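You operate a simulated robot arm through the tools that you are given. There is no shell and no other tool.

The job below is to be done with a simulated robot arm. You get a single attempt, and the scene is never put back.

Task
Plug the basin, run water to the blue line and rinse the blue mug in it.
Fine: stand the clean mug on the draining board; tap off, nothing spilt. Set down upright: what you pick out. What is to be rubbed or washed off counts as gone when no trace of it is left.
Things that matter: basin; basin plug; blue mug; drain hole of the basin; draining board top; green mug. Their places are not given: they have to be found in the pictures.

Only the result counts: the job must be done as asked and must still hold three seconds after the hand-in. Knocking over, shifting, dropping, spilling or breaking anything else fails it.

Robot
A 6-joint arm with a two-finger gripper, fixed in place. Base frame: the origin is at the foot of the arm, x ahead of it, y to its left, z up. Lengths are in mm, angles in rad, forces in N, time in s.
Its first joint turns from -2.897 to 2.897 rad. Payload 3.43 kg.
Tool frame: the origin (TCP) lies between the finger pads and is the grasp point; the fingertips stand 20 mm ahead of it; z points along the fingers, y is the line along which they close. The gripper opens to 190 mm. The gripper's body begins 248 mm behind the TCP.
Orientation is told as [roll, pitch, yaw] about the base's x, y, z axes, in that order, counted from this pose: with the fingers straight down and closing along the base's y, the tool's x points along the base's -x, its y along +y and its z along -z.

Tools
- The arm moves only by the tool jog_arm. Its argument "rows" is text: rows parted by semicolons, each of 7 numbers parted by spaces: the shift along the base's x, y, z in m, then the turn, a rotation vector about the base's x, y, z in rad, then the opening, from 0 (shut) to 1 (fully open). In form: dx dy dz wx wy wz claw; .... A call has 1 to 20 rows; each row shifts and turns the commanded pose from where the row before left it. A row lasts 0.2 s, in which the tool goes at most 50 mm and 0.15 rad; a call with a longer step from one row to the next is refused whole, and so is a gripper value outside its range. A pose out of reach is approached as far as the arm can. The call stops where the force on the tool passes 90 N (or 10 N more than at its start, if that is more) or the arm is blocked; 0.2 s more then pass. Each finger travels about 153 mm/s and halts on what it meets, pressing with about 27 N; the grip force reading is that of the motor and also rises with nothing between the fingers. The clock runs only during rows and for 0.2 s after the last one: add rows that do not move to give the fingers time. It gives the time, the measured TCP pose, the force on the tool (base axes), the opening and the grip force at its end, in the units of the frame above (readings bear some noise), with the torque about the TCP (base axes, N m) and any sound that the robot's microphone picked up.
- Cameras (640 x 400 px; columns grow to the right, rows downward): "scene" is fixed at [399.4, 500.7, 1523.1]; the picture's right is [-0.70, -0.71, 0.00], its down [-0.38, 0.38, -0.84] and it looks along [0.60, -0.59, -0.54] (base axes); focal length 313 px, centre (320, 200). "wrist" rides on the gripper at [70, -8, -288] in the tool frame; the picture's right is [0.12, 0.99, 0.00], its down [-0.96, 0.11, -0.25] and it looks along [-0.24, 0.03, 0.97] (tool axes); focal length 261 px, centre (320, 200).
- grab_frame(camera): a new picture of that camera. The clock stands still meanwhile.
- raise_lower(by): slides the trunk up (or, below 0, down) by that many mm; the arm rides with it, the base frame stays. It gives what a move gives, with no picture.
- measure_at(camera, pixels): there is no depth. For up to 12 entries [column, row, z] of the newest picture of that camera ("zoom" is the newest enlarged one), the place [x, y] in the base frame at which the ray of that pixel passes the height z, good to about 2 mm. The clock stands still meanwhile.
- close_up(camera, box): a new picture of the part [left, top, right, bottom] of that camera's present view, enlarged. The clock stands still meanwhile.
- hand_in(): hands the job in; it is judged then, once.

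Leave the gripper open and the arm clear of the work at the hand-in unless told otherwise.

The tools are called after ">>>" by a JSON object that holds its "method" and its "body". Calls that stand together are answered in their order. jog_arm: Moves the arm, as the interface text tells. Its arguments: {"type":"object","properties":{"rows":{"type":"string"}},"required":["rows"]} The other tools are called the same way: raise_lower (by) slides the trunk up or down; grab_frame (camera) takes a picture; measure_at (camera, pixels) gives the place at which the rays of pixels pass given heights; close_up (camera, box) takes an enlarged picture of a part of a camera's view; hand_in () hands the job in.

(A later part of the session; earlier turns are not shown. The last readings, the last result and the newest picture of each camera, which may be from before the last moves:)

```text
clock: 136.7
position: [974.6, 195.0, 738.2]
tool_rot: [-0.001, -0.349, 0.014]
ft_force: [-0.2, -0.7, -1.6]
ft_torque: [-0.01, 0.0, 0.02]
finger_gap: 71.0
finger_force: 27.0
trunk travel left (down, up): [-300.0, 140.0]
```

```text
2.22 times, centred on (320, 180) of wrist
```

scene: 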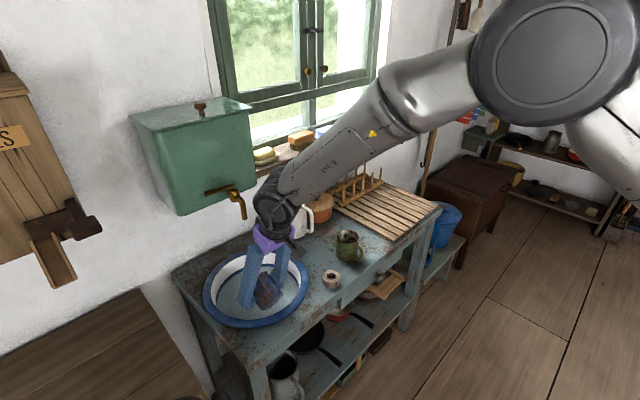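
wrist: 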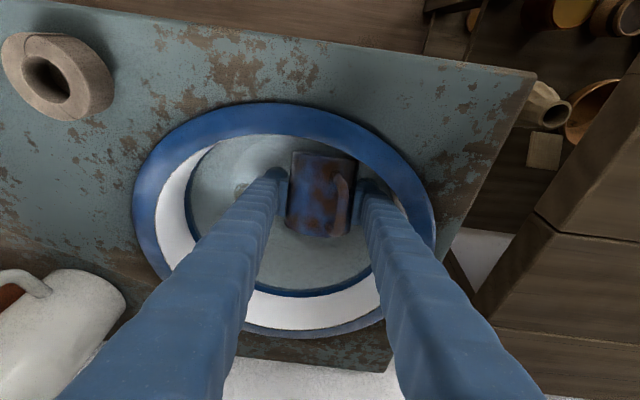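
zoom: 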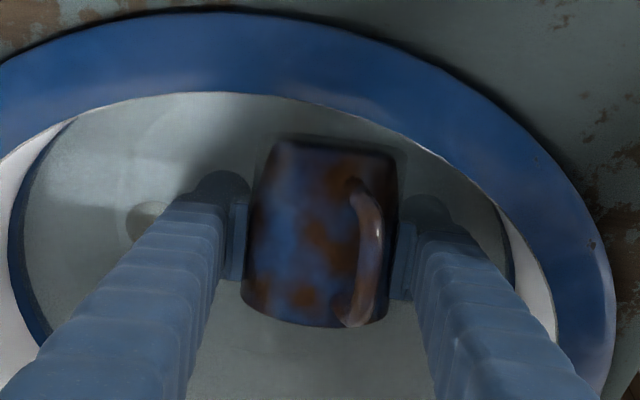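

The mug lies in the water. I swish it gently back and forth a few times and watch the dirt.

>>> {"method": "jog_arm", "body": {"rows": "0 0.012 0 0 0 0 0.3; 0 -0.012 0 0 0 0 0.3; 0 -0.008 0 0 0 0 0.3; 0 0.008 0 0 0 0 0.3; 0.008 0 0 0 0 0 0.3; -0.008 0 0 0 0 0 0.3; 0 0.012 0 0 0 0 0.3; 0 -0.012 0 0 0 0 0.3; 0 -0.008 0 0 0 0 0.3; 0 0.008 0 0 0 0 0.3; 0.008 0 0 0 0 0 0.3; -0.008 0 0 0 0 0 0.3; 0 0 0 0 0 0 0.3"}}

>>> {"method": "close_up", "body": {"camera": "scene", "box": [190, 230, 330, 340]}}

>>> {"method": "close_up", "body": {"camera": "wrist", "box": [180, 90, 460, 270]}}

```text
clock: 139.5
position: [973.4, 194.7, 736.7]
tool_rot: [-0.001, -0.348, 0.014]
ft_force: [0.2, 0.8, -0.9]
ft_torque: [-0.03, -0.04, 0.01]
finger_gap: 70.8
finger_force: 26.9
trunk travel left (down, up): [-300.0, 140.0]
```

```text
3.64 times, centred on (260, 285) of scene
```

zoom: 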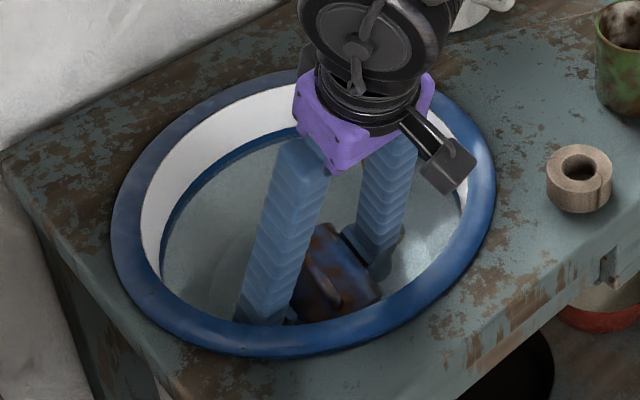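

```text
2.22 times, centred on (320, 180) of wrist
```

zoom: 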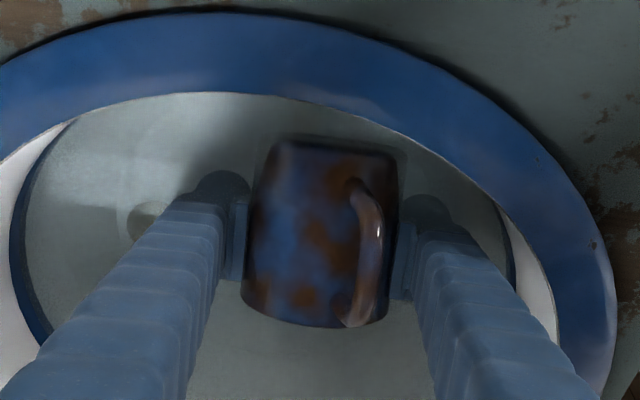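

The lower part looks bluer already. I zoom in more on the mug.

>>> {"method": "close_up", "body": {"camera": "scene", "box": [255, 270, 305, 310]}}

>>> {"method": "close_up", "body": {"camera": "wrist", "box": [270, 130, 370, 240]}}

```text
10.00 times, centred on (280, 290) of scene
```

zoom: 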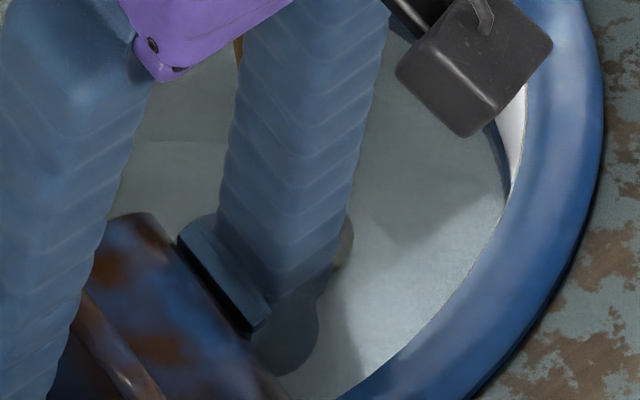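

```text
3.64 times, centred on (320, 185) of wrist
```

zoom: 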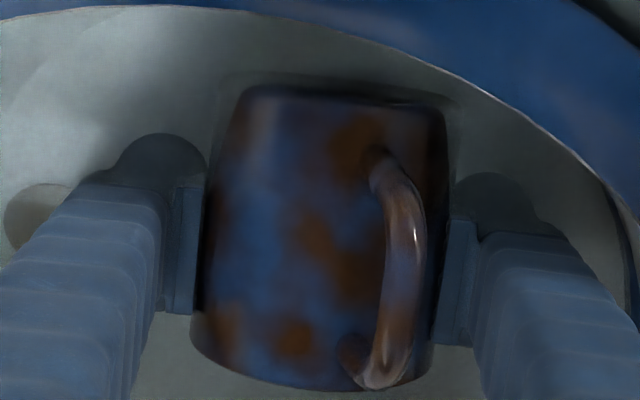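

Some patches look fainter. I swish for another 4 s with larger strokes.

>>> {"method": "jog_arm", "body": {"rows": "0 0.015 0 0 0 0 0.3; 0 -0.015 0 0 0 0 0.3; 0 -0.01 0 0 0 0 0.3; 0 0.01 0 0 0 0 0.3; 0.01 0 0 0 0 0 0.3; -0.01 0 0 0 0 0 0.3; 0 0.015 0 0 0 0 0.3; 0 -0.015 0 0 0 0 0.3; 0 -0.01 0 0 0 0 0.3; 0 0.01 0 0 0 0 0.3; 0.01 0 0 0 0 0 0.3; -0.01 0 0 0 0 0 0.3; 0 0.015 0 0 0 0 0.3; 0 -0.015 0 0 0 0 0.3; 0 -0.01 0 0 0 0 0.3; 0 0.01 0 0 0 0 0.3; 0.01 0 0 0 0 0 0.3; -0.01 0 0 0 0 0 0.3; 0 0 0 0 0 0 0.3"}}

>>> {"method": "close_up", "body": {"camera": "wrist", "box": [270, 130, 370, 240]}}

>>> {"method": "close_up", "body": {"camera": "scene", "box": [230, 260, 310, 330]}}

```text
clock: 143.5
position: [973.7, 193.9, 737.4]
tool_rot: [-0.001, -0.348, 0.014]
ft_force: [0.2, 0.1, -1.7]
ft_torque: [-0.03, -0.04, 0.0]
finger_gap: 70.8
finger_force: 26.5
trunk travel left (down, up): [-300.0, 140.0]
```

```text
3.64 times, centred on (320, 185) of wrist
```

zoom: 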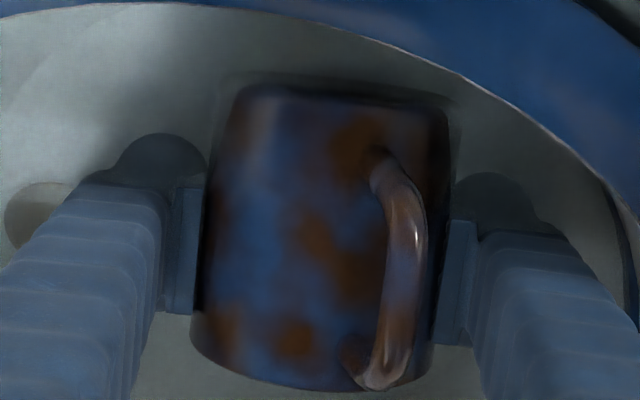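

```text
5.71 times, centred on (270, 295) of scene
```

zoom: 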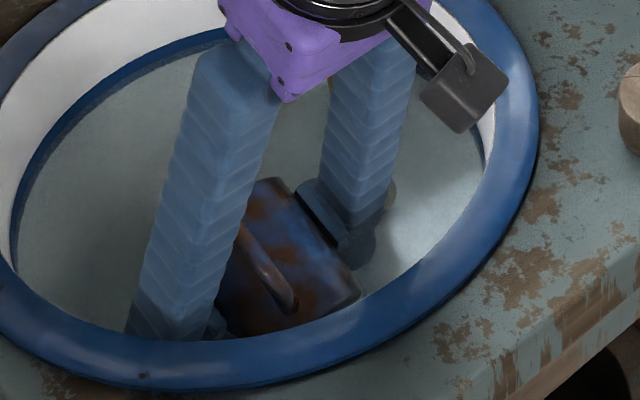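

The side above water is unchanged, as expected. I lift the mug out over the basin and turn it nearly upright to inspect the inside and the washed side.

>>> {"method": "jog_arm", "body": {"rows": "0 0 0.015 0 0 0 0.3; 0 0 0.02 0 0 0 0.3; 0 0 0.03 0 0 0 0.3; 0 0 0.03 0 0 0 0.3; 0 0 0.03 0 0 0 0.3; 0 0 0.01 0 -0.12 0 0.3; 0 0 0.01 0 -0.12 0 0.3; 0 0 0.01 0 -0.12 0 0.3; 0 0 0.01 0 -0.12 0 0.3; 0 0 0.01 0 -0.12 0 0.3; 0 0 0.01 0 -0.12 0 0.3; 0 0 0 0 0 0 0.3"}}

>>> {"method": "grab_frame", "body": {"camera": "scene"}}

>>> {"method": "close_up", "body": {"camera": "scene", "box": [190, 190, 330, 320]}}

>>> {"method": "close_up", "body": {"camera": "wrist", "box": [250, 110, 410, 260]}}

```text
clock: 146.1
position: [967.6, 167.5, 902.4]
tool_rot: [-0.063, -0.91, 0.017]
ft_force: [-0.1, 1.0, -0.9]
ft_torque: [-0.04, -0.06, -0.01]
finger_gap: 71.0
finger_force: 26.9
out of reach, approached as far as the arm can: row 5, 7, 8, 9
trunk travel left (down, up): [-300.0, 140.0]
```

```text
taken
```

scene: 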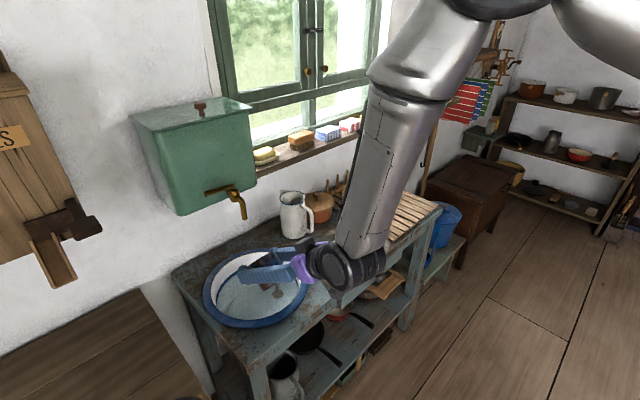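

```text
3.08 times, centred on (260, 255) of scene
```

zoom: 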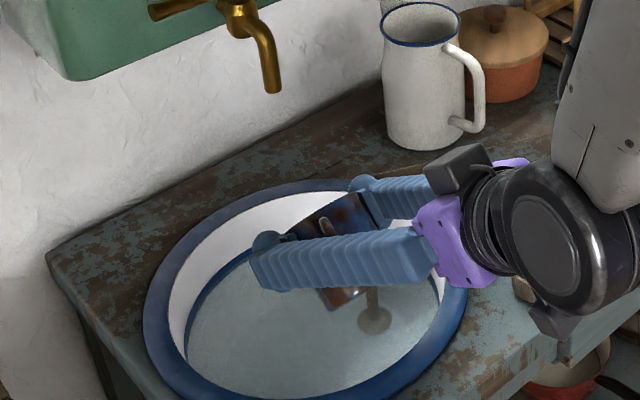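

```text
2.67 times, centred on (330, 185) of wrist
```

zoom: 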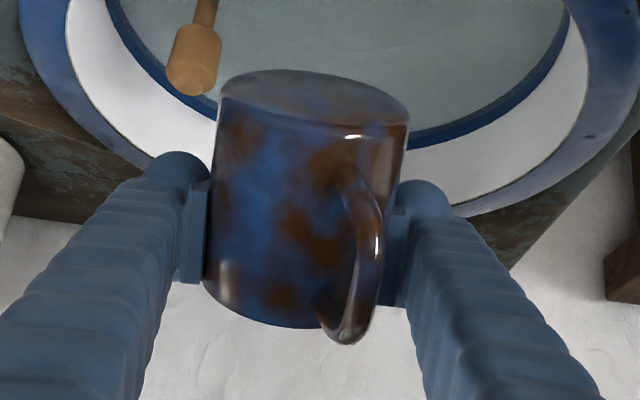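

I bring the mug fully upright and higher to look inside.

>>> {"method": "jog_arm", "body": {"rows": "-0.002 0.003 0.015 0.01 -0.11 0 0.3; -0.002 0.003 0.015 0.01 -0.11 0 0.3; -0.002 0.003 0.015 0.01 -0.11 0 0.3; -0.002 0.003 0.015 0.01 -0.11 0 0.3; -0.002 0.003 0.015 0.01 -0.11 0 0.3; -0.002 0.003 0.015 0.01 -0.11 0 0.3; 0 0 0 0 0 0 0.3"}}

>>> {"method": "close_up", "body": {"camera": "scene", "box": [200, 190, 300, 290]}}

>>> {"method": "close_up", "body": {"camera": "wrist", "box": [250, 110, 410, 260]}}

```text
clock: 147.7
position: [956.2, 186.0, 993.1]
tool_rot: [1.549, -1.531, -1.581]
ft_force: [0.6, -0.6, -1.0]
ft_torque: [0.01, -0.05, -0.03]
finger_gap: 70.8
finger_force: 27.3
trunk travel left (down, up): [-300.0, 140.0]
```

```text
4.00 times, centred on (250, 240) of scene
```

zoom: 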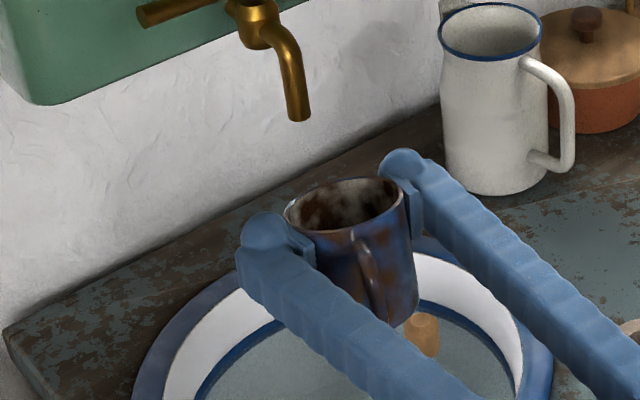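

```text
2.67 times, centred on (330, 185) of wrist
```

zoom: 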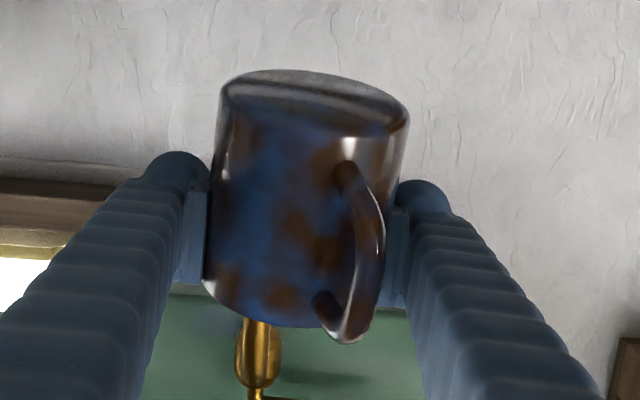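

>>> {"method": "close_up", "body": {"camera": "scene", "box": [240, 220, 290, 260]}}

```text
10.00 times, centred on (265, 240) of scene
```

zoom: 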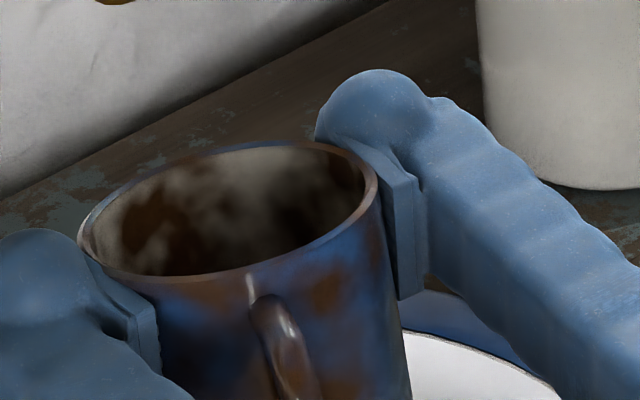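

I zoom on the mug's base in the wrist view to compare the washed (far) part and the unwashed (handle) part.

>>> {"method": "close_up", "body": {"camera": "wrist", "box": [285, 135, 365, 195]}}

```text
6.67 times, centred on (325, 165) of wrist
```

zoom: 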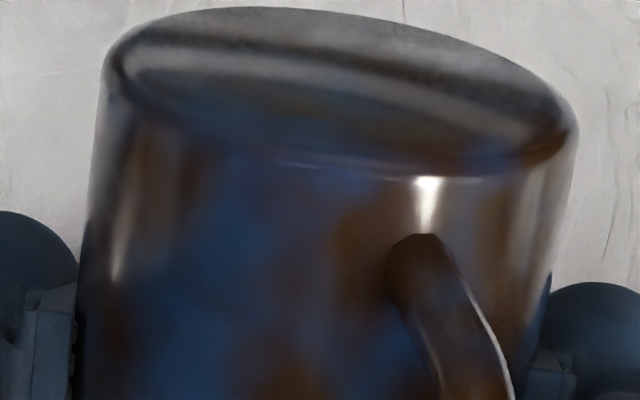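

The inside still shows dirt. To learn how the washing works I test on a side that the wrist camera can see: I dip the mug base-first with its axis tilted about 33° (pitch −1.0), so the lower part of the handle side goes under water.

>>> {"method": "jog_arm", "body": {"rows": "0.01 0 -0.03 0 0.114 0 0.3; 0.01 0 -0.03 0 0.114 0 0.3; 0.01 0 -0.03 0 0.114 0 0.3; 0.01 0 -0.03 0 0.114 0 0.3; 0.01 0 -0.03 0 0.114 0 0.3; 0.01 0.001 -0.02 0 0 0 0.3; 0.006 0.001 -0.02 0 0 0 0.3; 0 0 0 0 0 0 0.3"}}

>>> {"method": "grab_frame", "body": {"camera": "wrist"}}

>>> {"method": "close_up", "body": {"camera": "scene", "box": [190, 220, 330, 340]}}

```text
clock: 149.5
position: [1021.2, 189.3, 800.9]
tool_rot: [0.035, -0.997, -0.075]
ft_force: [-0.1, -0.2, -1.2]
ft_torque: [-0.02, -0.06, -0.03]
finger_gap: 70.7
finger_force: 26.9
trunk travel left (down, up): [-300.0, 140.0]
```

```text
taken
```

wrist: 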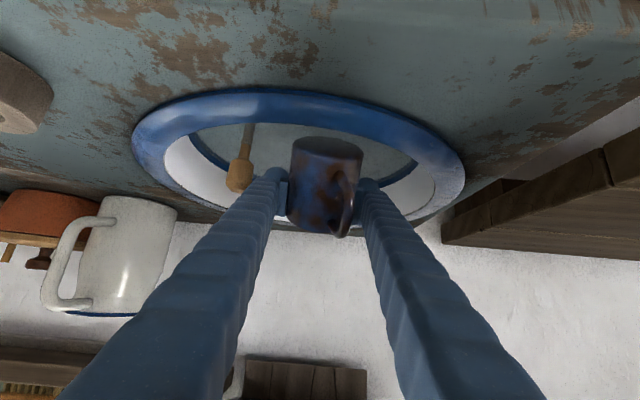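

```text
3.33 times, centred on (260, 280) of scene
```

zoom: 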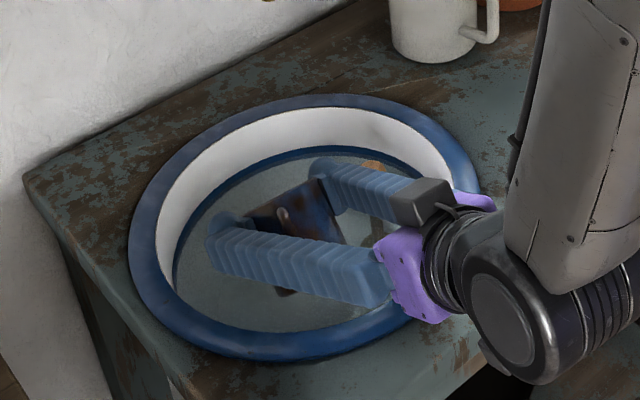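

I lower 48 mm into the water in steps.

>>> {"method": "jog_arm", "body": {"rows": "0 0 -0.015 0 0 0 0.3; 0 0 -0.015 0 0 0 0.3; 0 0 -0.01 0 0 0 0.3; 0 0 -0.006 0 0 0 0.3; 0 0 0 0 0 0 0.3"}}

>>> {"method": "close_up", "body": {"camera": "wrist", "box": [230, 90, 410, 260]}}

>>> {"method": "close_up", "body": {"camera": "scene", "box": [190, 220, 330, 340]}}

```text
clock: 150.7
position: [1021.5, 187.2, 754.4]
tool_rot: [0.036, -0.998, -0.075]
ft_force: [-0.2, 0.4, -1.0]
ft_torque: [0.01, -0.05, -0.01]
finger_gap: 71.0
finger_force: 27.4
trunk travel left (down, up): [-300.0, 140.0]
```

```text
2.35 times, centred on (320, 175) of wrist
```

zoom: 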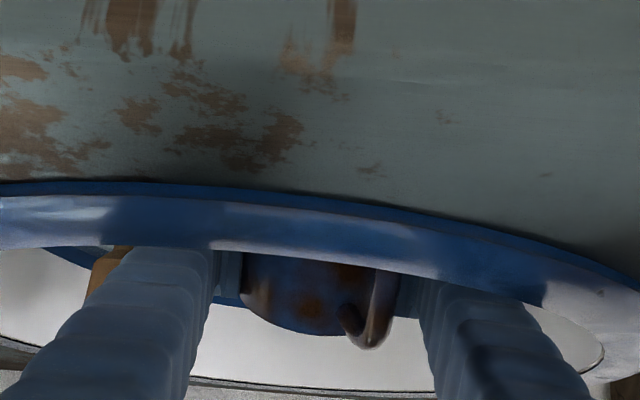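

```text
3.33 times, centred on (260, 280) of scene
```

zoom: 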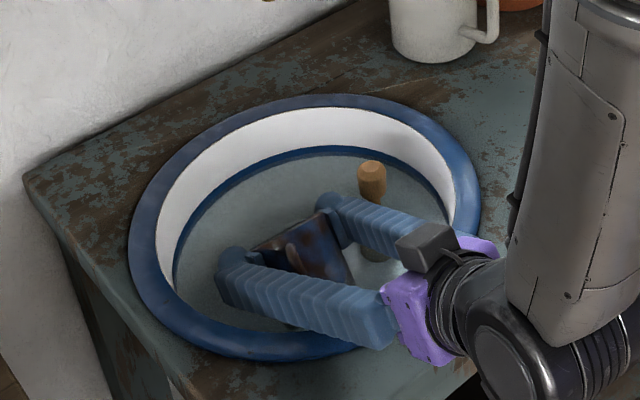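

The base is in the water, fingers clear the rim. I swish here for about 4 s.

>>> {"method": "jog_arm", "body": {"rows": "0 0.015 0 0 0 0 0.3; 0 0.01 0 0 0 0 0.3; 0 -0.015 0 0 0 0 0.3; 0 -0.01 0 0 0 0 0.3; 0.012 0 0 0 0 0 0.3; -0.012 0 0 0 0 0 0.3; 0 0.015 0 0 0 0 0.3; 0 0.01 0 0 0 0 0.3; 0 -0.015 0 0 0 0 0.3; 0 -0.01 0 0 0 0 0.3; 0.012 0 0 0 0 0 0.3; -0.012 0 0 0 0 0 0.3; 0 0.015 0 0 0 0 0.3; 0 0.01 0 0 0 0 0.3; 0 -0.015 0 0 0 0 0.3; 0 -0.01 0 0 0 0 0.3; 0.012 0 0 0 0 0 0.3; -0.012 0 0 0 0 0 0.3; 0 0 0 0 0 0 0.3"}}

>>> {"method": "jog_arm", "body": {"rows": "0 0 0.02 0 0 0 0.3; 0 0 0.02 0 0 0 0.3; -0.005 0 0.03 0 -0.05 0 0.3; -0.005 0 0.03 0 -0.05 0 0.3; -0.005 0 0.03 0 -0.05 0 0.3; 0 0 0 0 0 0 0.3"}}

>>> {"method": "close_up", "body": {"camera": "wrist", "box": [260, 120, 380, 250]}}

>>> {"method": "close_up", "body": {"camera": "scene", "box": [220, 220, 310, 310]}}

```text
clock: 154.7
position: [1021.4, 188.8, 754.8]
tool_rot: [0.033, -0.998, -0.076]
ft_force: [0.8, 0.4, -1.0]
ft_torque: [-0.03, -0.05, -0.05]
finger_gap: 70.5
finger_force: 27.0
trunk travel left (down, up): [-300.0, 140.0]
```

```text
clock: 156.1
position: [1006.5, 186.7, 885.7]
tool_rot: [0.063, -1.147, -0.1]
ft_force: [0.1, -0.3, -0.7]
ft_torque: [0.0, -0.03, 0.04]
finger_gap: 70.4
finger_force: 27.1
trunk travel left (down, up): [-300.0, 140.0]
```

```text
3.08 times, centred on (320, 185) of wrist
```

zoom: 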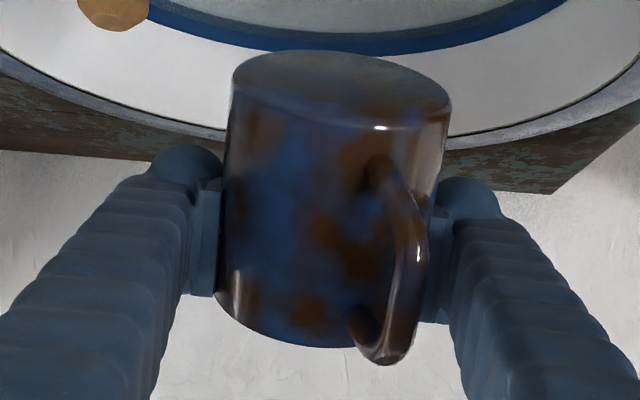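

```text
4.44 times, centred on (265, 265) of scene
```

zoom: 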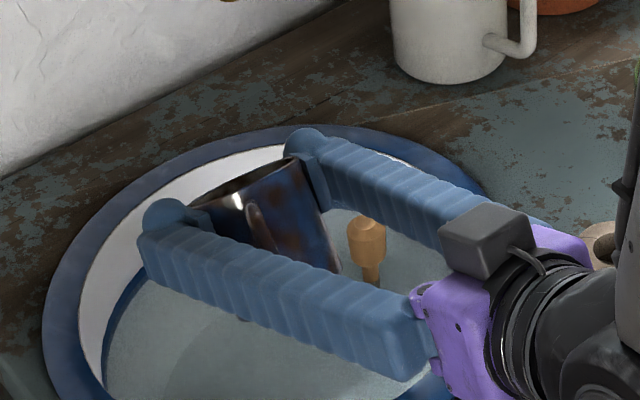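

To judge whether the dirt fades as a whole, I return to the same pose as before the first dip (947,200,987, pitch −0.43) for a like-for-like comparison.

>>> {"method": "jog_arm", "body": {"rows": "-0.008 0.002 0.02 0 0.1 0.015 0.3; -0.008 0.002 0.015 0 0.1 0.015 0.3; -0.008 0.002 0.015 0 0.1 0.015 0.3; -0.008 0.002 0.015 0 0.1 0.015 0.3; -0.008 0.002 0.015 0 0.1 0.015 0.3; -0.008 0.002 0.01 0 0.1 0.015 0.3; -0.008 0.002 0.01 0 0.1 0.01 0.3; 0 0 0 0 0 0 0.3; 0 0 0 0 0 0 0.3"}}

>>> {"method": "close_up", "body": {"camera": "wrist", "box": [250, 130, 410, 270]}}

```text
clock: 158.1
position: [959.3, 181.4, 971.8]
tool_rot: [-0.017, -0.564, 0.018]
ft_force: [-0.5, -0.1, -1.9]
ft_torque: [-0.02, -0.05, 0.01]
finger_gap: 70.2
finger_force: 27.2
out of reach, approached as far as the arm can: row 6, 7
trunk travel left (down, up): [-300.0, 140.0]
```

```text
2.86 times, centred on (330, 200) of wrist
```

zoom: 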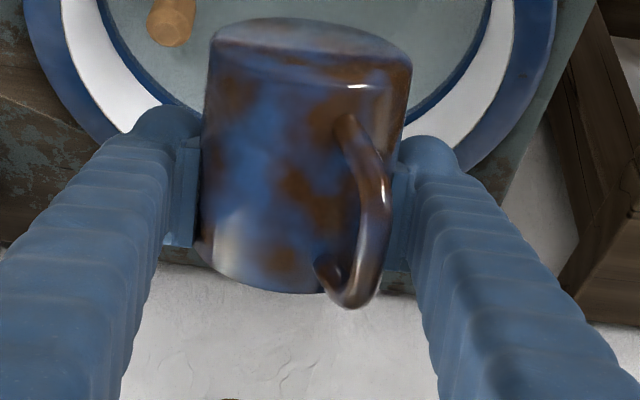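

The mug has turned about 18° in the grip (I now see its base), and the handle side is still dirty. I zoom on the base and lower wall to see whether the submerged parts got cleaner.

>>> {"method": "close_up", "body": {"camera": "wrist", "box": [285, 130, 365, 190]}}

>>> {"method": "close_up", "body": {"camera": "scene", "box": [225, 195, 305, 265]}}

```text
6.67 times, centred on (325, 160) of wrist
```

zoom: 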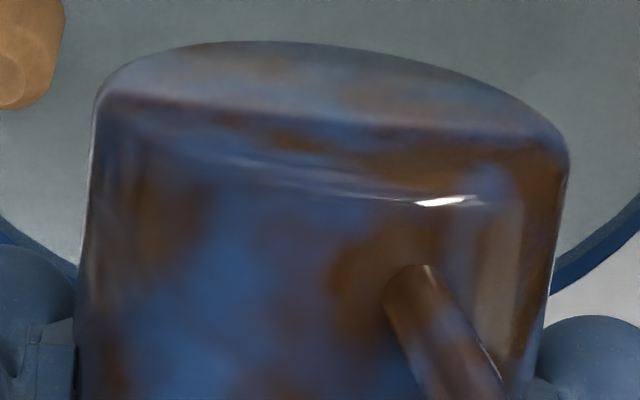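

```text
5.71 times, centred on (265, 230) of scene
```

zoom: 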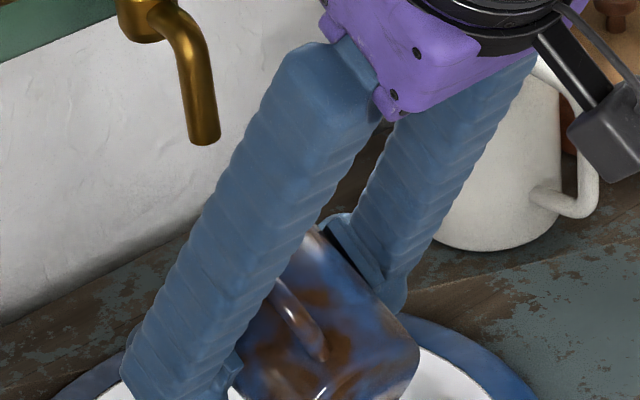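

Not conclusive, and the mug's centre was only just below the surface. Thanks to the turn in the grip, at pitch ≈ −0.38 the mug now lies level, so I can get it much deeper. I lower it almost to the floor of the basin.

>>> {"method": "jog_arm", "body": {"rows": "0 0.002 -0.03 0 0 0 0.3; 0 0.002 -0.03 0 0 0 0.3; 0 0.002 -0.03 0 0 0 0.3; 0 0.002 -0.03 0 0 0 0.3; 0.006 0.002 -0.02 0.005 0.045 -0.005 0.3; 0.006 0.002 -0.02 0.005 0.045 -0.005 0.3; 0.006 0.002 -0.02 0 0.045 -0.005 0.3; 0.006 0.001 -0.02 0 0.045 0 0.3; 0 0 -0.015 0 0 0 0.3; 0 0 -0.015 0 0 0 0.3; 0 0 0 0 0 0 0.3"}}

>>> {"method": "close_up", "body": {"camera": "wrist", "box": [180, 90, 460, 270]}}

>>> {"method": "close_up", "body": {"camera": "scene", "box": [190, 230, 330, 340]}}

```text
clock: 160.5
position: [982.9, 196.6, 744.5]
tool_rot: [-0.002, -0.383, -0.005]
ft_force: [-0.4, -0.1, -1.6]
ft_torque: [-0.02, -0.03, 0.01]
finger_gap: 70.4
finger_force: 27.4
trunk travel left (down, up): [-300.0, 140.0]
```

```text
2.22 times, centred on (320, 180) of wrist
```

zoom: 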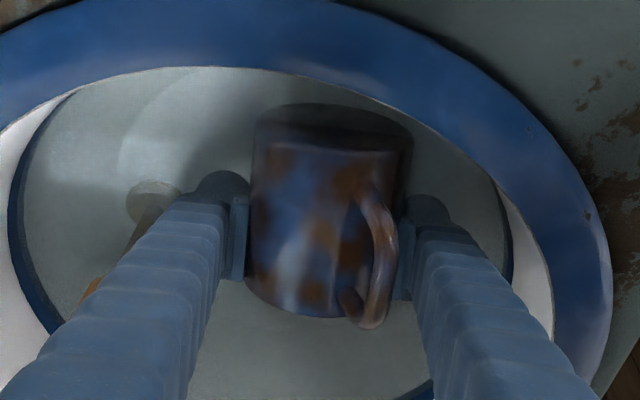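

```text
3.64 times, centred on (260, 285) of scene
```

zoom: 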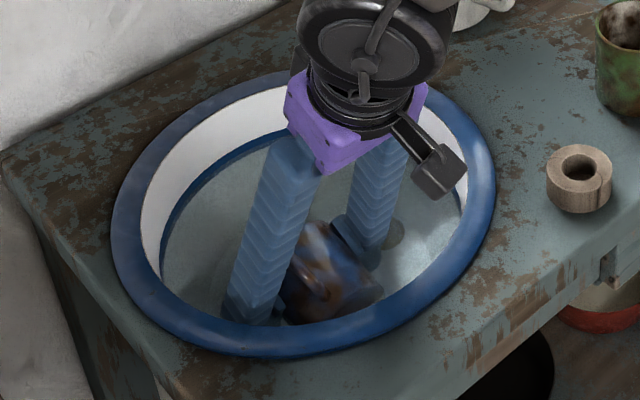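

I lower a further 24 mm, watching the force for the floor.

>>> {"method": "jog_arm", "body": {"rows": "0 0 -0.008 0 0 0 0.3; 0 0 -0.008 0 0 0 0.3; 0 0 -0.005 0 0 0 0.3; 0 0 0 0 0 0 0.3"}}

>>> {"method": "close_up", "body": {"camera": "scene", "box": [190, 230, 330, 340]}}

```text
clock: 161.5
position: [984.9, 198.5, 723.4]
tool_rot: [-0.002, -0.389, -0.004]
ft_force: [4.8, -2.0, 14.0]
ft_torque: [-0.03, 0.69, 0.08]
finger_gap: 69.9
finger_force: 26.8
trunk travel left (down, up): [-300.0, 140.0]
```

```text
3.64 times, centred on (260, 285) of scene
```

zoom: 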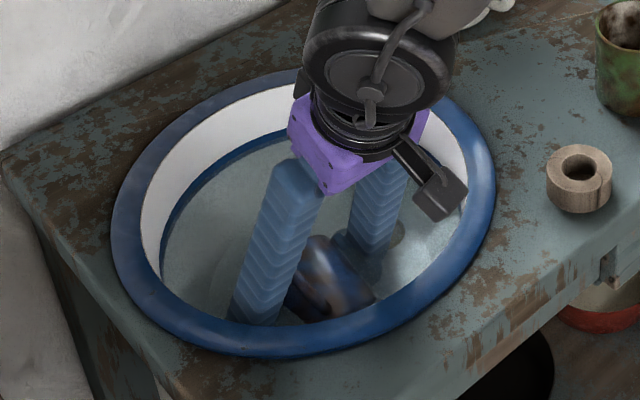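

The mug touches the floor (14 N). I raise 4 mm, move slightly outward and swish with bigger strokes for 4 s.

>>> {"method": "jog_arm", "body": {"rows": "0.004 0 0.005 0 0 0 0.3; 0 0.01 0 0 0 0 0.3; 0 -0.02 0 0 0 0 0.3; 0.008 0.01 0 0 0 0 0.3; -0.008 0.01 0 0 0 0 0.3; 0 -0.02 0 0 0 0 0.3; 0.008 0.01 0 0 0 0 0.3; -0.008 0.01 0 0 0 0 0.3; 0 -0.02 0 0 0 0 0.3; 0.008 0.01 0 0 0 0 0.3; -0.008 0.01 0 0 0 0 0.3; 0 -0.02 0 0 0 0 0.3; 0.008 0.01 0 0 0 0 0.3; -0.008 0.01 0 0 0 0 0.3; 0 -0.02 0 0 0 0 0.3; 0.008 0.01 0 0 0 0 0.3; -0.008 0.01 0 0 0 0 0.3; 0 -0.02 0 0 0 0 0.3; 0 0.01 0 0 0 0 0.3; 0 0 0 0 0 0 0.3"}}

>>> {"method": "close_up", "body": {"camera": "scene", "box": [230, 270, 300, 320]}}

>>> {"method": "close_up", "body": {"camera": "wrist", "box": [180, 90, 460, 270]}}

```text
clock: 165.7
position: [988.6, 197.8, 725.1]
tool_rot: [-0.004, -0.384, -0.003]
ft_force: [0.5, 0.4, -1.2]
ft_torque: [-0.07, -0.06, 0.01]
finger_gap: 70.0
finger_force: 26.4
trunk travel left (down, up): [-300.0, 140.0]
```

```text
8.00 times, centred on (265, 295) of scene
```

zoom: 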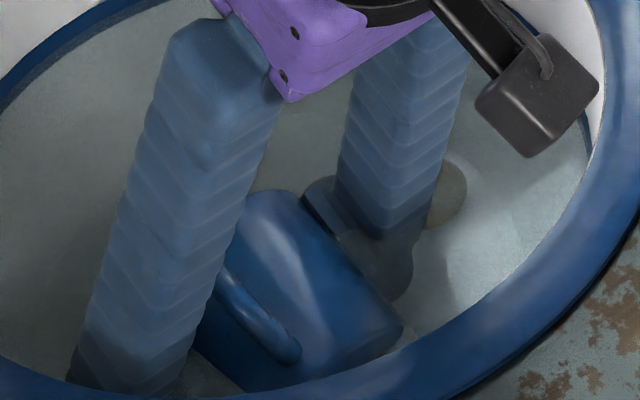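

```text
2.22 times, centred on (320, 180) of wrist
```

zoom: 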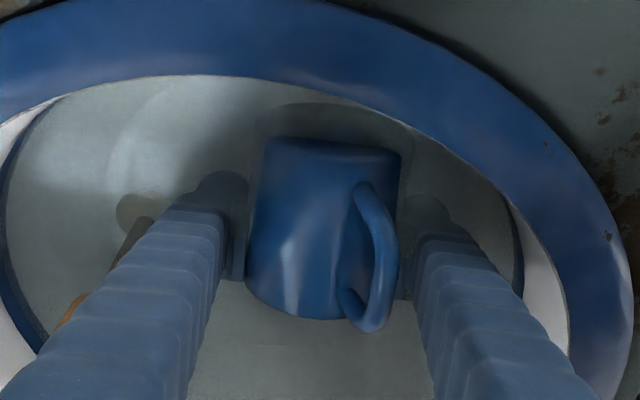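

The mug has turned clean blue: depth was what mattered. I do one more set of swishes to be sure.

>>> {"method": "jog_arm", "body": {"rows": "0 0.01 0 0 0 0 0.3; 0 -0.02 0 0 0 0 0.3; 0.008 0.01 0 0 0 0 0.3; -0.008 0.01 0 0 0 0 0.3; 0 -0.02 0 0 0 0 0.3; 0.008 0.01 0 0 0 0 0.3; -0.008 0.01 0 0 0 0 0.3; 0 -0.02 0 0 0 0 0.3; 0.008 0.01 0 0 0 0 0.3; -0.008 0.01 0 0 0 0 0.3; 0 -0.02 0 0 0 0 0.3; 0.008 0.01 0 0 0 0 0.3; -0.008 0.01 0 0 0 0 0.3; 0 -0.02 0 0 0 0 0.3; 0.008 0.01 0 0 0 0 0.3; -0.008 0.01 0 0 0 0 0.3; 0 -0.02 0 0 0 0 0.3; 0 0.01 0 0 0 0 0.3; 0 0 0 0 0 0 0.3"}}

>>> {"method": "close_up", "body": {"camera": "scene", "box": [230, 270, 300, 320]}}

>>> {"method": "close_up", "body": {"camera": "wrist", "box": [260, 120, 380, 250]}}

```text
clock: 169.7
position: [986.7, 198.8, 726.3]
tool_rot: [-0.003, -0.383, -0.003]
ft_force: [-0.1, 1.0, -1.4]
ft_torque: [-0.11, -0.05, -0.05]
finger_gap: 70.3
finger_force: 26.9
trunk travel left (down, up): [-300.0, 140.0]
```

```text
8.00 times, centred on (265, 295) of scene
```

zoom: 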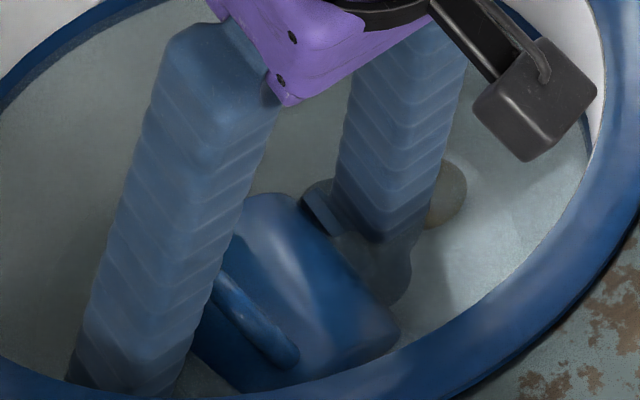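

```text
3.08 times, centred on (320, 185) of wrist
```

zoom: 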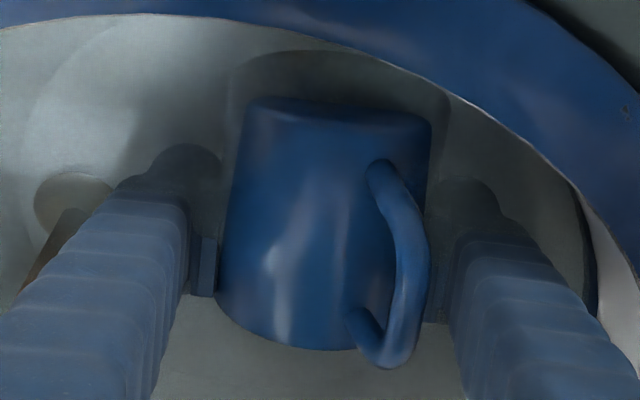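

Clean on all visible sides. I lift the mug out slowly, drawing back a little, still over the basin.

>>> {"method": "jog_arm", "body": {"rows": "0 0 0.01 0 0 0 0.3; 0 0 0.015 0 0 0 0.3; -0.003 0 0.02 0 0 0 0.3; -0.004 -0.001 0.02 0 0 0 0.3; -0.005 -0.001 0.02 0 0 0 0.3; -0.005 -0.002 0.02 0 0 0 0.3; -0.005 -0.002 0.02 0 0 0 0.3; -0.005 -0.002 0.02 0 0 0 0.3; -0.005 -0.002 0.01 0 0 0 0.3; 0 0 0 0 0 0 0.3"}}

>>> {"method": "grab_frame", "body": {"camera": "wrist"}}

>>> {"method": "close_up", "body": {"camera": "scene", "box": [190, 200, 330, 330]}}

```text
clock: 171.9
position: [957.1, 187.7, 883.1]
tool_rot: [-0.003, -0.384, -0.003]
ft_force: [0.8, -0.1, -0.8]
ft_torque: [-0.01, -0.05, 0.01]
finger_gap: 70.3
finger_force: 26.9
trunk travel left (down, up): [-300.0, 140.0]
```

```text
taken
```

wrist: 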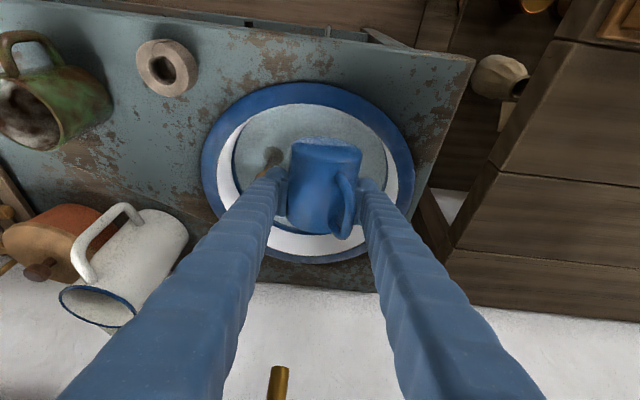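

```text
3.08 times, centred on (260, 265) of scene
```

zoom: 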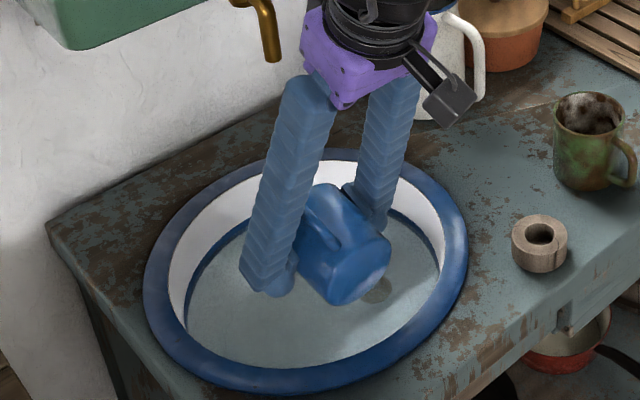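

Now I tip the opening below the horizontal over the basin to empty it: move back a bit and rotate toward pitch ≈ 0 (and beyond if reachable).

>>> {"method": "jog_arm", "body": {"rows": "-0.012 -0.002 0 0 0.08 0 0.3; -0.012 -0.002 0 0 0.08 0 0.3; -0.012 -0.002 0 0 0.08 0 0.3; -0.012 -0.002 0 0 0.08 0 0.3; -0.008 -0.002 0 0 0.08 0 0.3; 0 0 0 0 0 0 0.3; 0 0 0 0 0 0 0.3"}}

>>> {"method": "close_up", "body": {"camera": "scene", "box": [190, 200, 330, 330]}}

>>> {"method": "grab_frame", "body": {"camera": "wrist"}}

```text
clock: 173.5
position: [875.1, 184.8, 862.8]
tool_rot: [-0.09, -0.178, 0.001]
ft_force: [-0.8, 0.3, -0.5]
ft_torque: [0.02, -0.01, 0.02]
finger_gap: 70.2
finger_force: 26.4
out of reach, approached as far as the arm can: row 1, 2, 3, 4, 5
trunk travel left (down, up): [-300.0, 140.0]
```

```text
3.08 times, centred on (260, 265) of scene
```

zoom: 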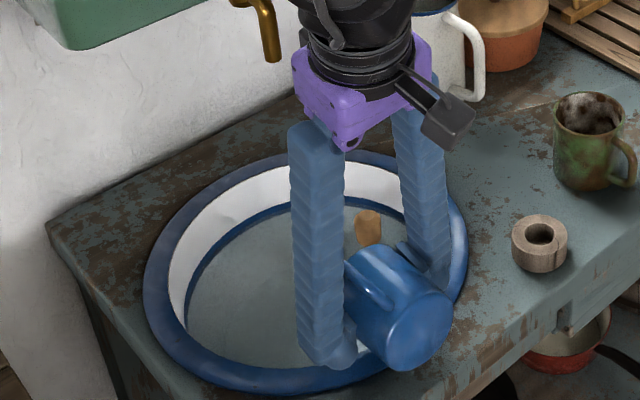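

```text
taken
```

wrist: 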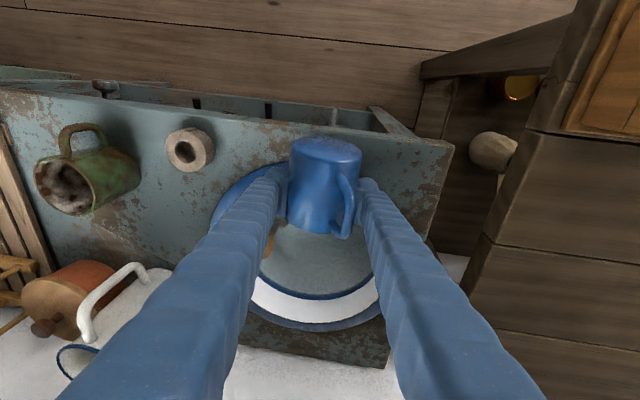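

Emptied over the basin (opening a little below horizontal, no water seen in it). I wait a moment, then bring it back over the basin centre while turning it upright.

>>> {"method": "jog_arm", "body": {"rows": "0 0 0 0 0 0 0.3; 0 0 0 0 0 0 0.3; 0.008 0 0.01 0.012 -0.1 0 0.3; 0.01 0 0.015 0.012 -0.12 0 0.3; 0.01 0 0.015 0.012 -0.12 0 0.3; 0.01 0 0.015 0.012 -0.12 0 0.3; 0.01 0 0.015 0.012 -0.12 0 0.3; 0.008 0 0.015 0.012 -0.12 0 0.3; 0.006 0 0.015 0.012 -0.12 0 0.3; 0.004 0 0.015 0 -0.12 0 0.3; 0 0 0.015 0 -0.12 0 0.3; 0 0 0.015 0 -0.12 0 0.3; 0 0 0.01 0 -0.12 0 0.3; 0 0 0.01 0 -0.09 0 0.3; 0 0 0 0 0 0 0.3"}}

>>> {"method": "grab_frame", "body": {"camera": "scene"}}

>>> {"method": "close_up", "body": {"camera": "scene", "box": [210, 180, 310, 270]}}

>>> {"method": "grab_frame", "body": {"camera": "wrist"}}

```text
clock: 176.7
position: [933.2, 174.5, 1018.4]
tool_rot: [0.291, -1.467, -0.351]
ft_force: [-1.0, 0.4, -1.2]
ft_torque: [0.01, -0.02, 0.0]
finger_gap: 69.8
finger_force: 27.2
out of reach, approached as far as the arm can: row 5, 6
trunk travel left (down, up): [-300.0, 140.0]
```

```text
taken
```

scene: 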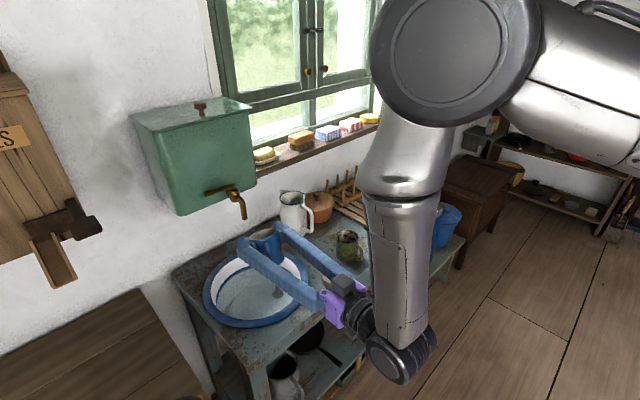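

```text
4.44 times, centred on (260, 225) of scene
```

zoom: 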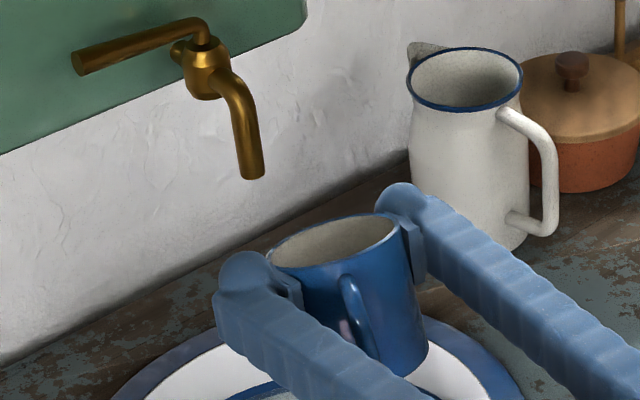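

```text
taken
```

wrist: 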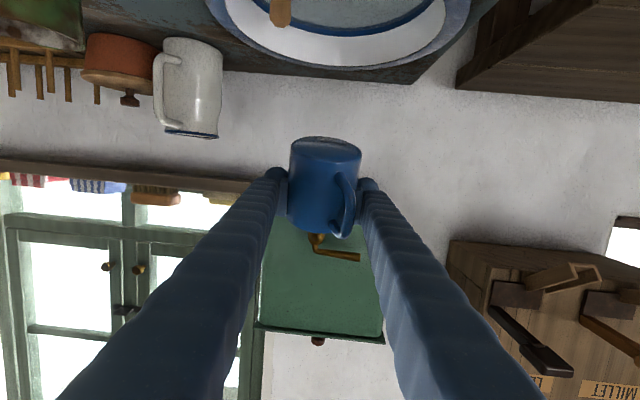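

Inside and outside are clean now. I zoom in on the mug to estimate its lean relative to the gripper before setting it down.

>>> {"method": "close_up", "body": {"camera": "wrist", "box": [270, 125, 370, 245]}}

>>> {"method": "close_up", "body": {"camera": "scene", "box": [240, 215, 300, 265]}}

```text
3.33 times, centred on (320, 185) of wrist
```

zoom: 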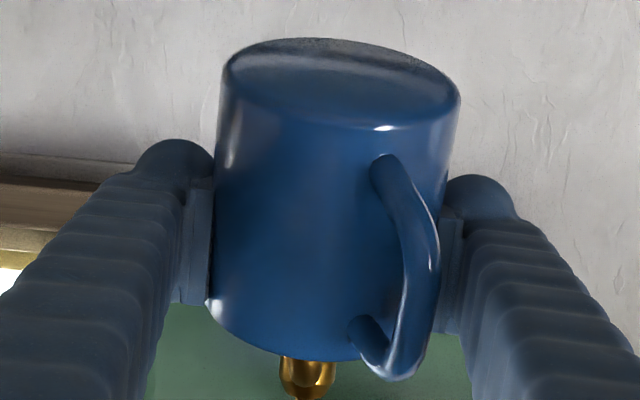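

```text
8.00 times, centred on (270, 240) of scene
```

zoom: 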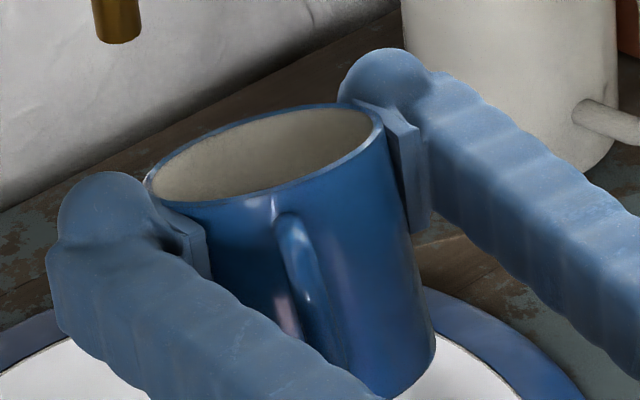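

Mug is clean inside and out; it leans about 18° in the grip (opening away from me). I carry it across, level at z≈1018, to above the draining board at about (915, −370), correcting the tool's small roll and yaw.

>>> {"method": "jog_arm", "body": {"rows": "0 -0.02 0.002 0 -0.1 0 0.3; 0 -0.03 0 -0.03 0 0.03 0.3; -0.001 -0.032 0 0 0 0.028 0.3; -0.001 -0.032 0 0 0 0 0.3; -0.001 -0.032 0 0 0 0 0.3; -0.001 -0.032 0 0 0 0 0.3; -0.001 -0.032 0 0 0 0 0.3; -0.001 -0.032 0 0 0 0 0.3; -0.001 -0.032 0 0 0 0 0.3; -0.001 -0.032 0 0 0 0 0.3; -0.001 -0.032 0 0 0 0 0.3; -0.001 -0.032 0 0 0 0 0.3; -0.001 -0.032 0 0 0 0 0.3; -0.001 -0.032 0 0 0 0 0.3; -0.001 -0.032 0 0 0 0 0.3; -0.001 -0.032 0 0 0 0 0.3; -0.001 -0.032 0 0 0 0 0.3; 0 0 0 0 0 0 0.3; 0 0 0 0 0 0 0.3"}}

>>> {"method": "grab_frame", "body": {"camera": "scene"}}

>>> {"method": "grab_frame", "body": {"camera": "wrist"}}

```text
clock: 180.7
position: [920.5, -355.1, 1017.4]
tool_rot: [1.455, -1.566, -1.456]
ft_force: [0.1, 0.7, -0.2]
ft_torque: [0.01, -0.02, -0.06]
finger_gap: 70.0
finger_force: 26.9
trunk travel left (down, up): [-300.0, 140.0]
```

```text
taken
```

scene: 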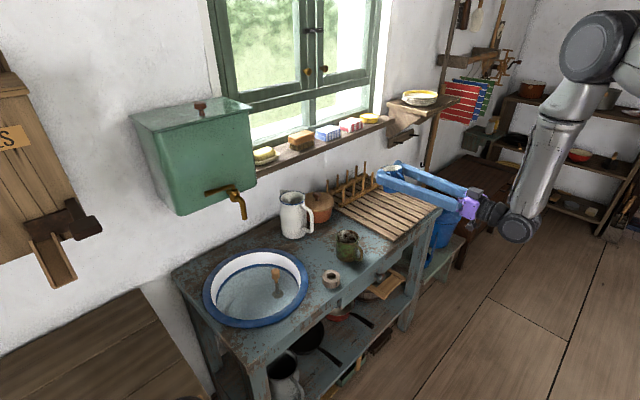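

```text
taken
```

wrist: 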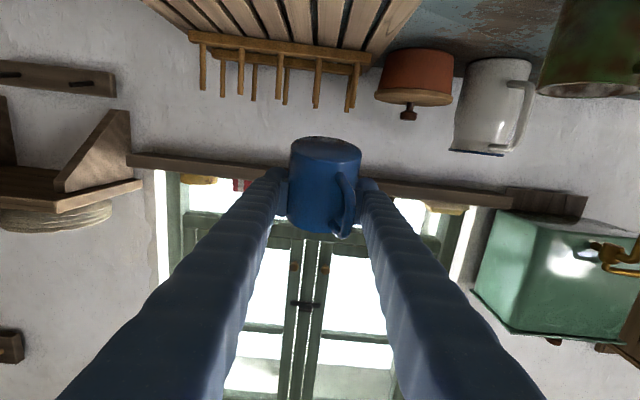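

The mug hangs over the board. I try tipping the tool up by 0.3 rad (to bring the mug upright) while still high.

>>> {"method": "jog_arm", "body": {"rows": "0 0 0 0 -0.08 0 0.3; 0 0 0 0 -0.08 0 0.3; 0 0 0 0 -0.08 0 0.3; 0 0 0 0 -0.07 0 0.3; 0 0 0 0 0 0 0.3"}}

>>> {"method": "grab_frame", "body": {"camera": "scene"}}

>>> {"method": "close_up", "body": {"camera": "scene", "box": [350, 140, 450, 240]}}

```text
clock: 181.9
position: [919.2, -356.8, 1019.4]
tool_rot: [3.122, -1.259, -3.121]
ft_force: [-0.7, -0.3, -0.7]
ft_torque: [0.02, -0.04, 0.03]
finger_gap: 69.8
finger_force: 27.3
trunk travel left (down, up): [-300.0, 140.0]
```

```text
taken
```

scene: 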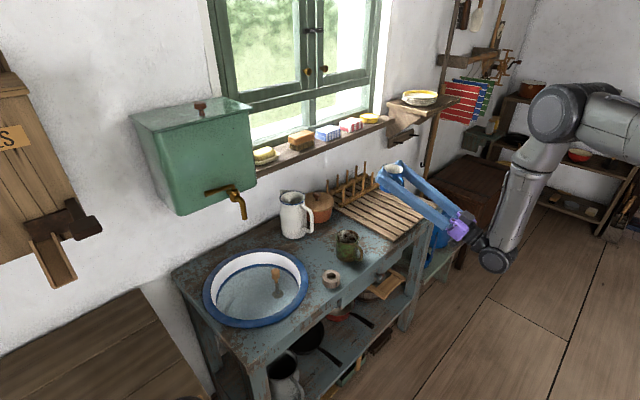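

```text
4.00 times, centred on (400, 190) of scene
```

zoom: 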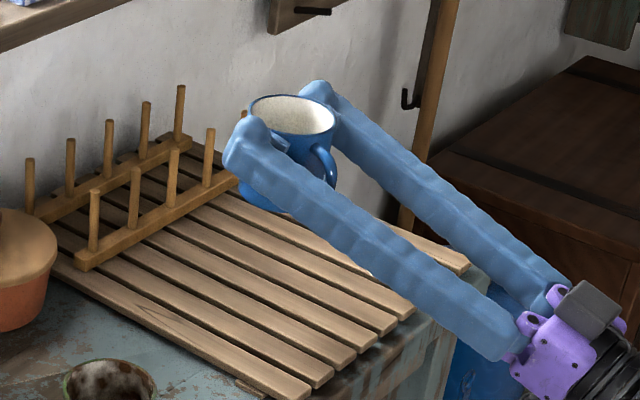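

The mug looks upright now. I move 20 mm back toward me (more clearance of the fingers above the board edge) and lower to just above the board.

>>> {"method": "jog_arm", "body": {"rows": "-0.005 0 -0.025 0 0 0 0.3; -0.005 0 -0.025 0 0 0 0.3; -0.005 0 -0.025 0 0 0 0.3; -0.005 0 -0.025 0 0 0 0.3; 0 0 -0.015 0 0 0 0.3; 0 0 0 0 0 0 0.3; 0 0 0 0 0 0 0.3"}}

>>> {"method": "close_up", "body": {"camera": "scene", "box": [350, 180, 450, 270]}}

>>> {"method": "grab_frame", "body": {"camera": "wrist"}}

```text
clock: 183.5
position: [899.7, -356.3, 904.1]
tool_rot: [3.123, -1.263, -3.121]
ft_force: [0.2, -0.8, -0.4]
ft_torque: [0.0, -0.03, 0.03]
finger_gap: 69.8
finger_force: 27.6
trunk travel left (down, up): [-300.0, 140.0]
```

```text
4.44 times, centred on (400, 225) of scene
```

zoom: 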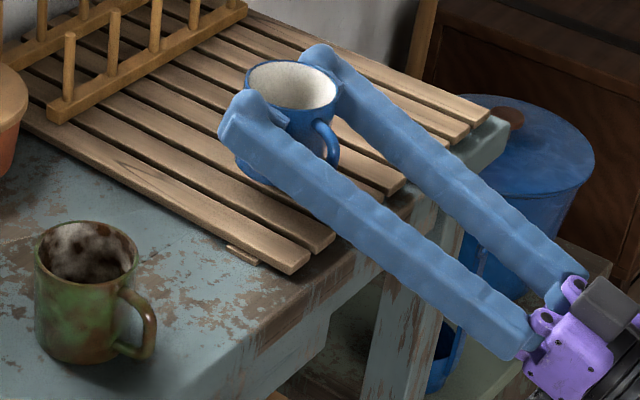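

```text
taken
```

wrist: 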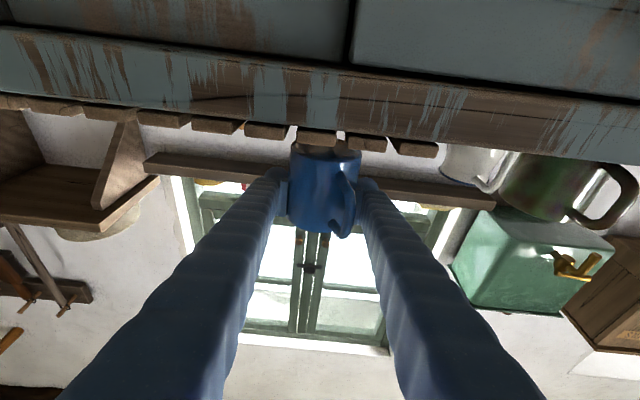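

I go down in 5 mm steps, watching the force.

>>> {"method": "jog_arm", "body": {"rows": "0 0 -0.006 0 0 0 0.3; 0 0 -0.006 0 0 0 0.3; 0 0 -0.006 0 0 0 0.3; 0 0 -0.004 0 0 0 0.3; 0 0 0 0 0 0 0.3"}}

>>> {"method": "close_up", "body": {"camera": "wrist", "box": [240, 100, 400, 260]}}

```text
clock: 184.7
position: [898.3, -356.0, 883.1]
tool_rot: [3.121, -1.262, -3.122]
ft_force: [0.1, 0.2, -1.7]
ft_torque: [0.0, -0.07, 0.01]
finger_gap: 70.2
finger_force: 27.0
trunk travel left (down, up): [-300.0, 140.0]
```

```text
2.50 times, centred on (320, 180) of wrist
```

zoom: 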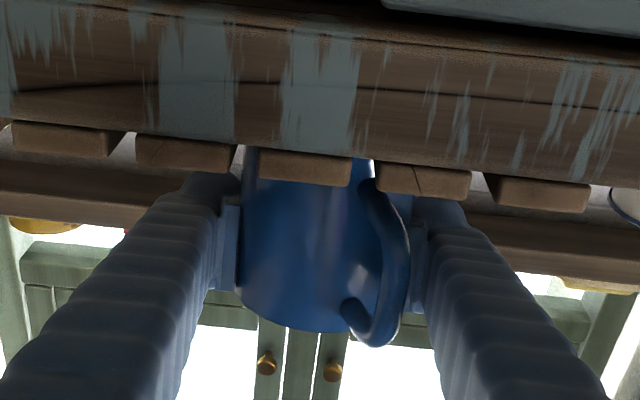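

>>> {"method": "jog_arm", "body": {"rows": "0 0 -0.004 0 0 0 0.3; 0 0 -0.004 0 0 0 0.3; 0 0 0 0 0 0 0.3"}}

```text
clock: 185.5
position: [899.7, -356.9, 876.9]
tool_rot: [3.129, -1.259, -3.126]
ft_force: [6.5, 0.2, 20.0]
ft_torque: [-0.07, 0.39, 0.03]
finger_gap: 70.2
finger_force: 27.6
trunk travel left (down, up): [-300.0, 140.0]
```

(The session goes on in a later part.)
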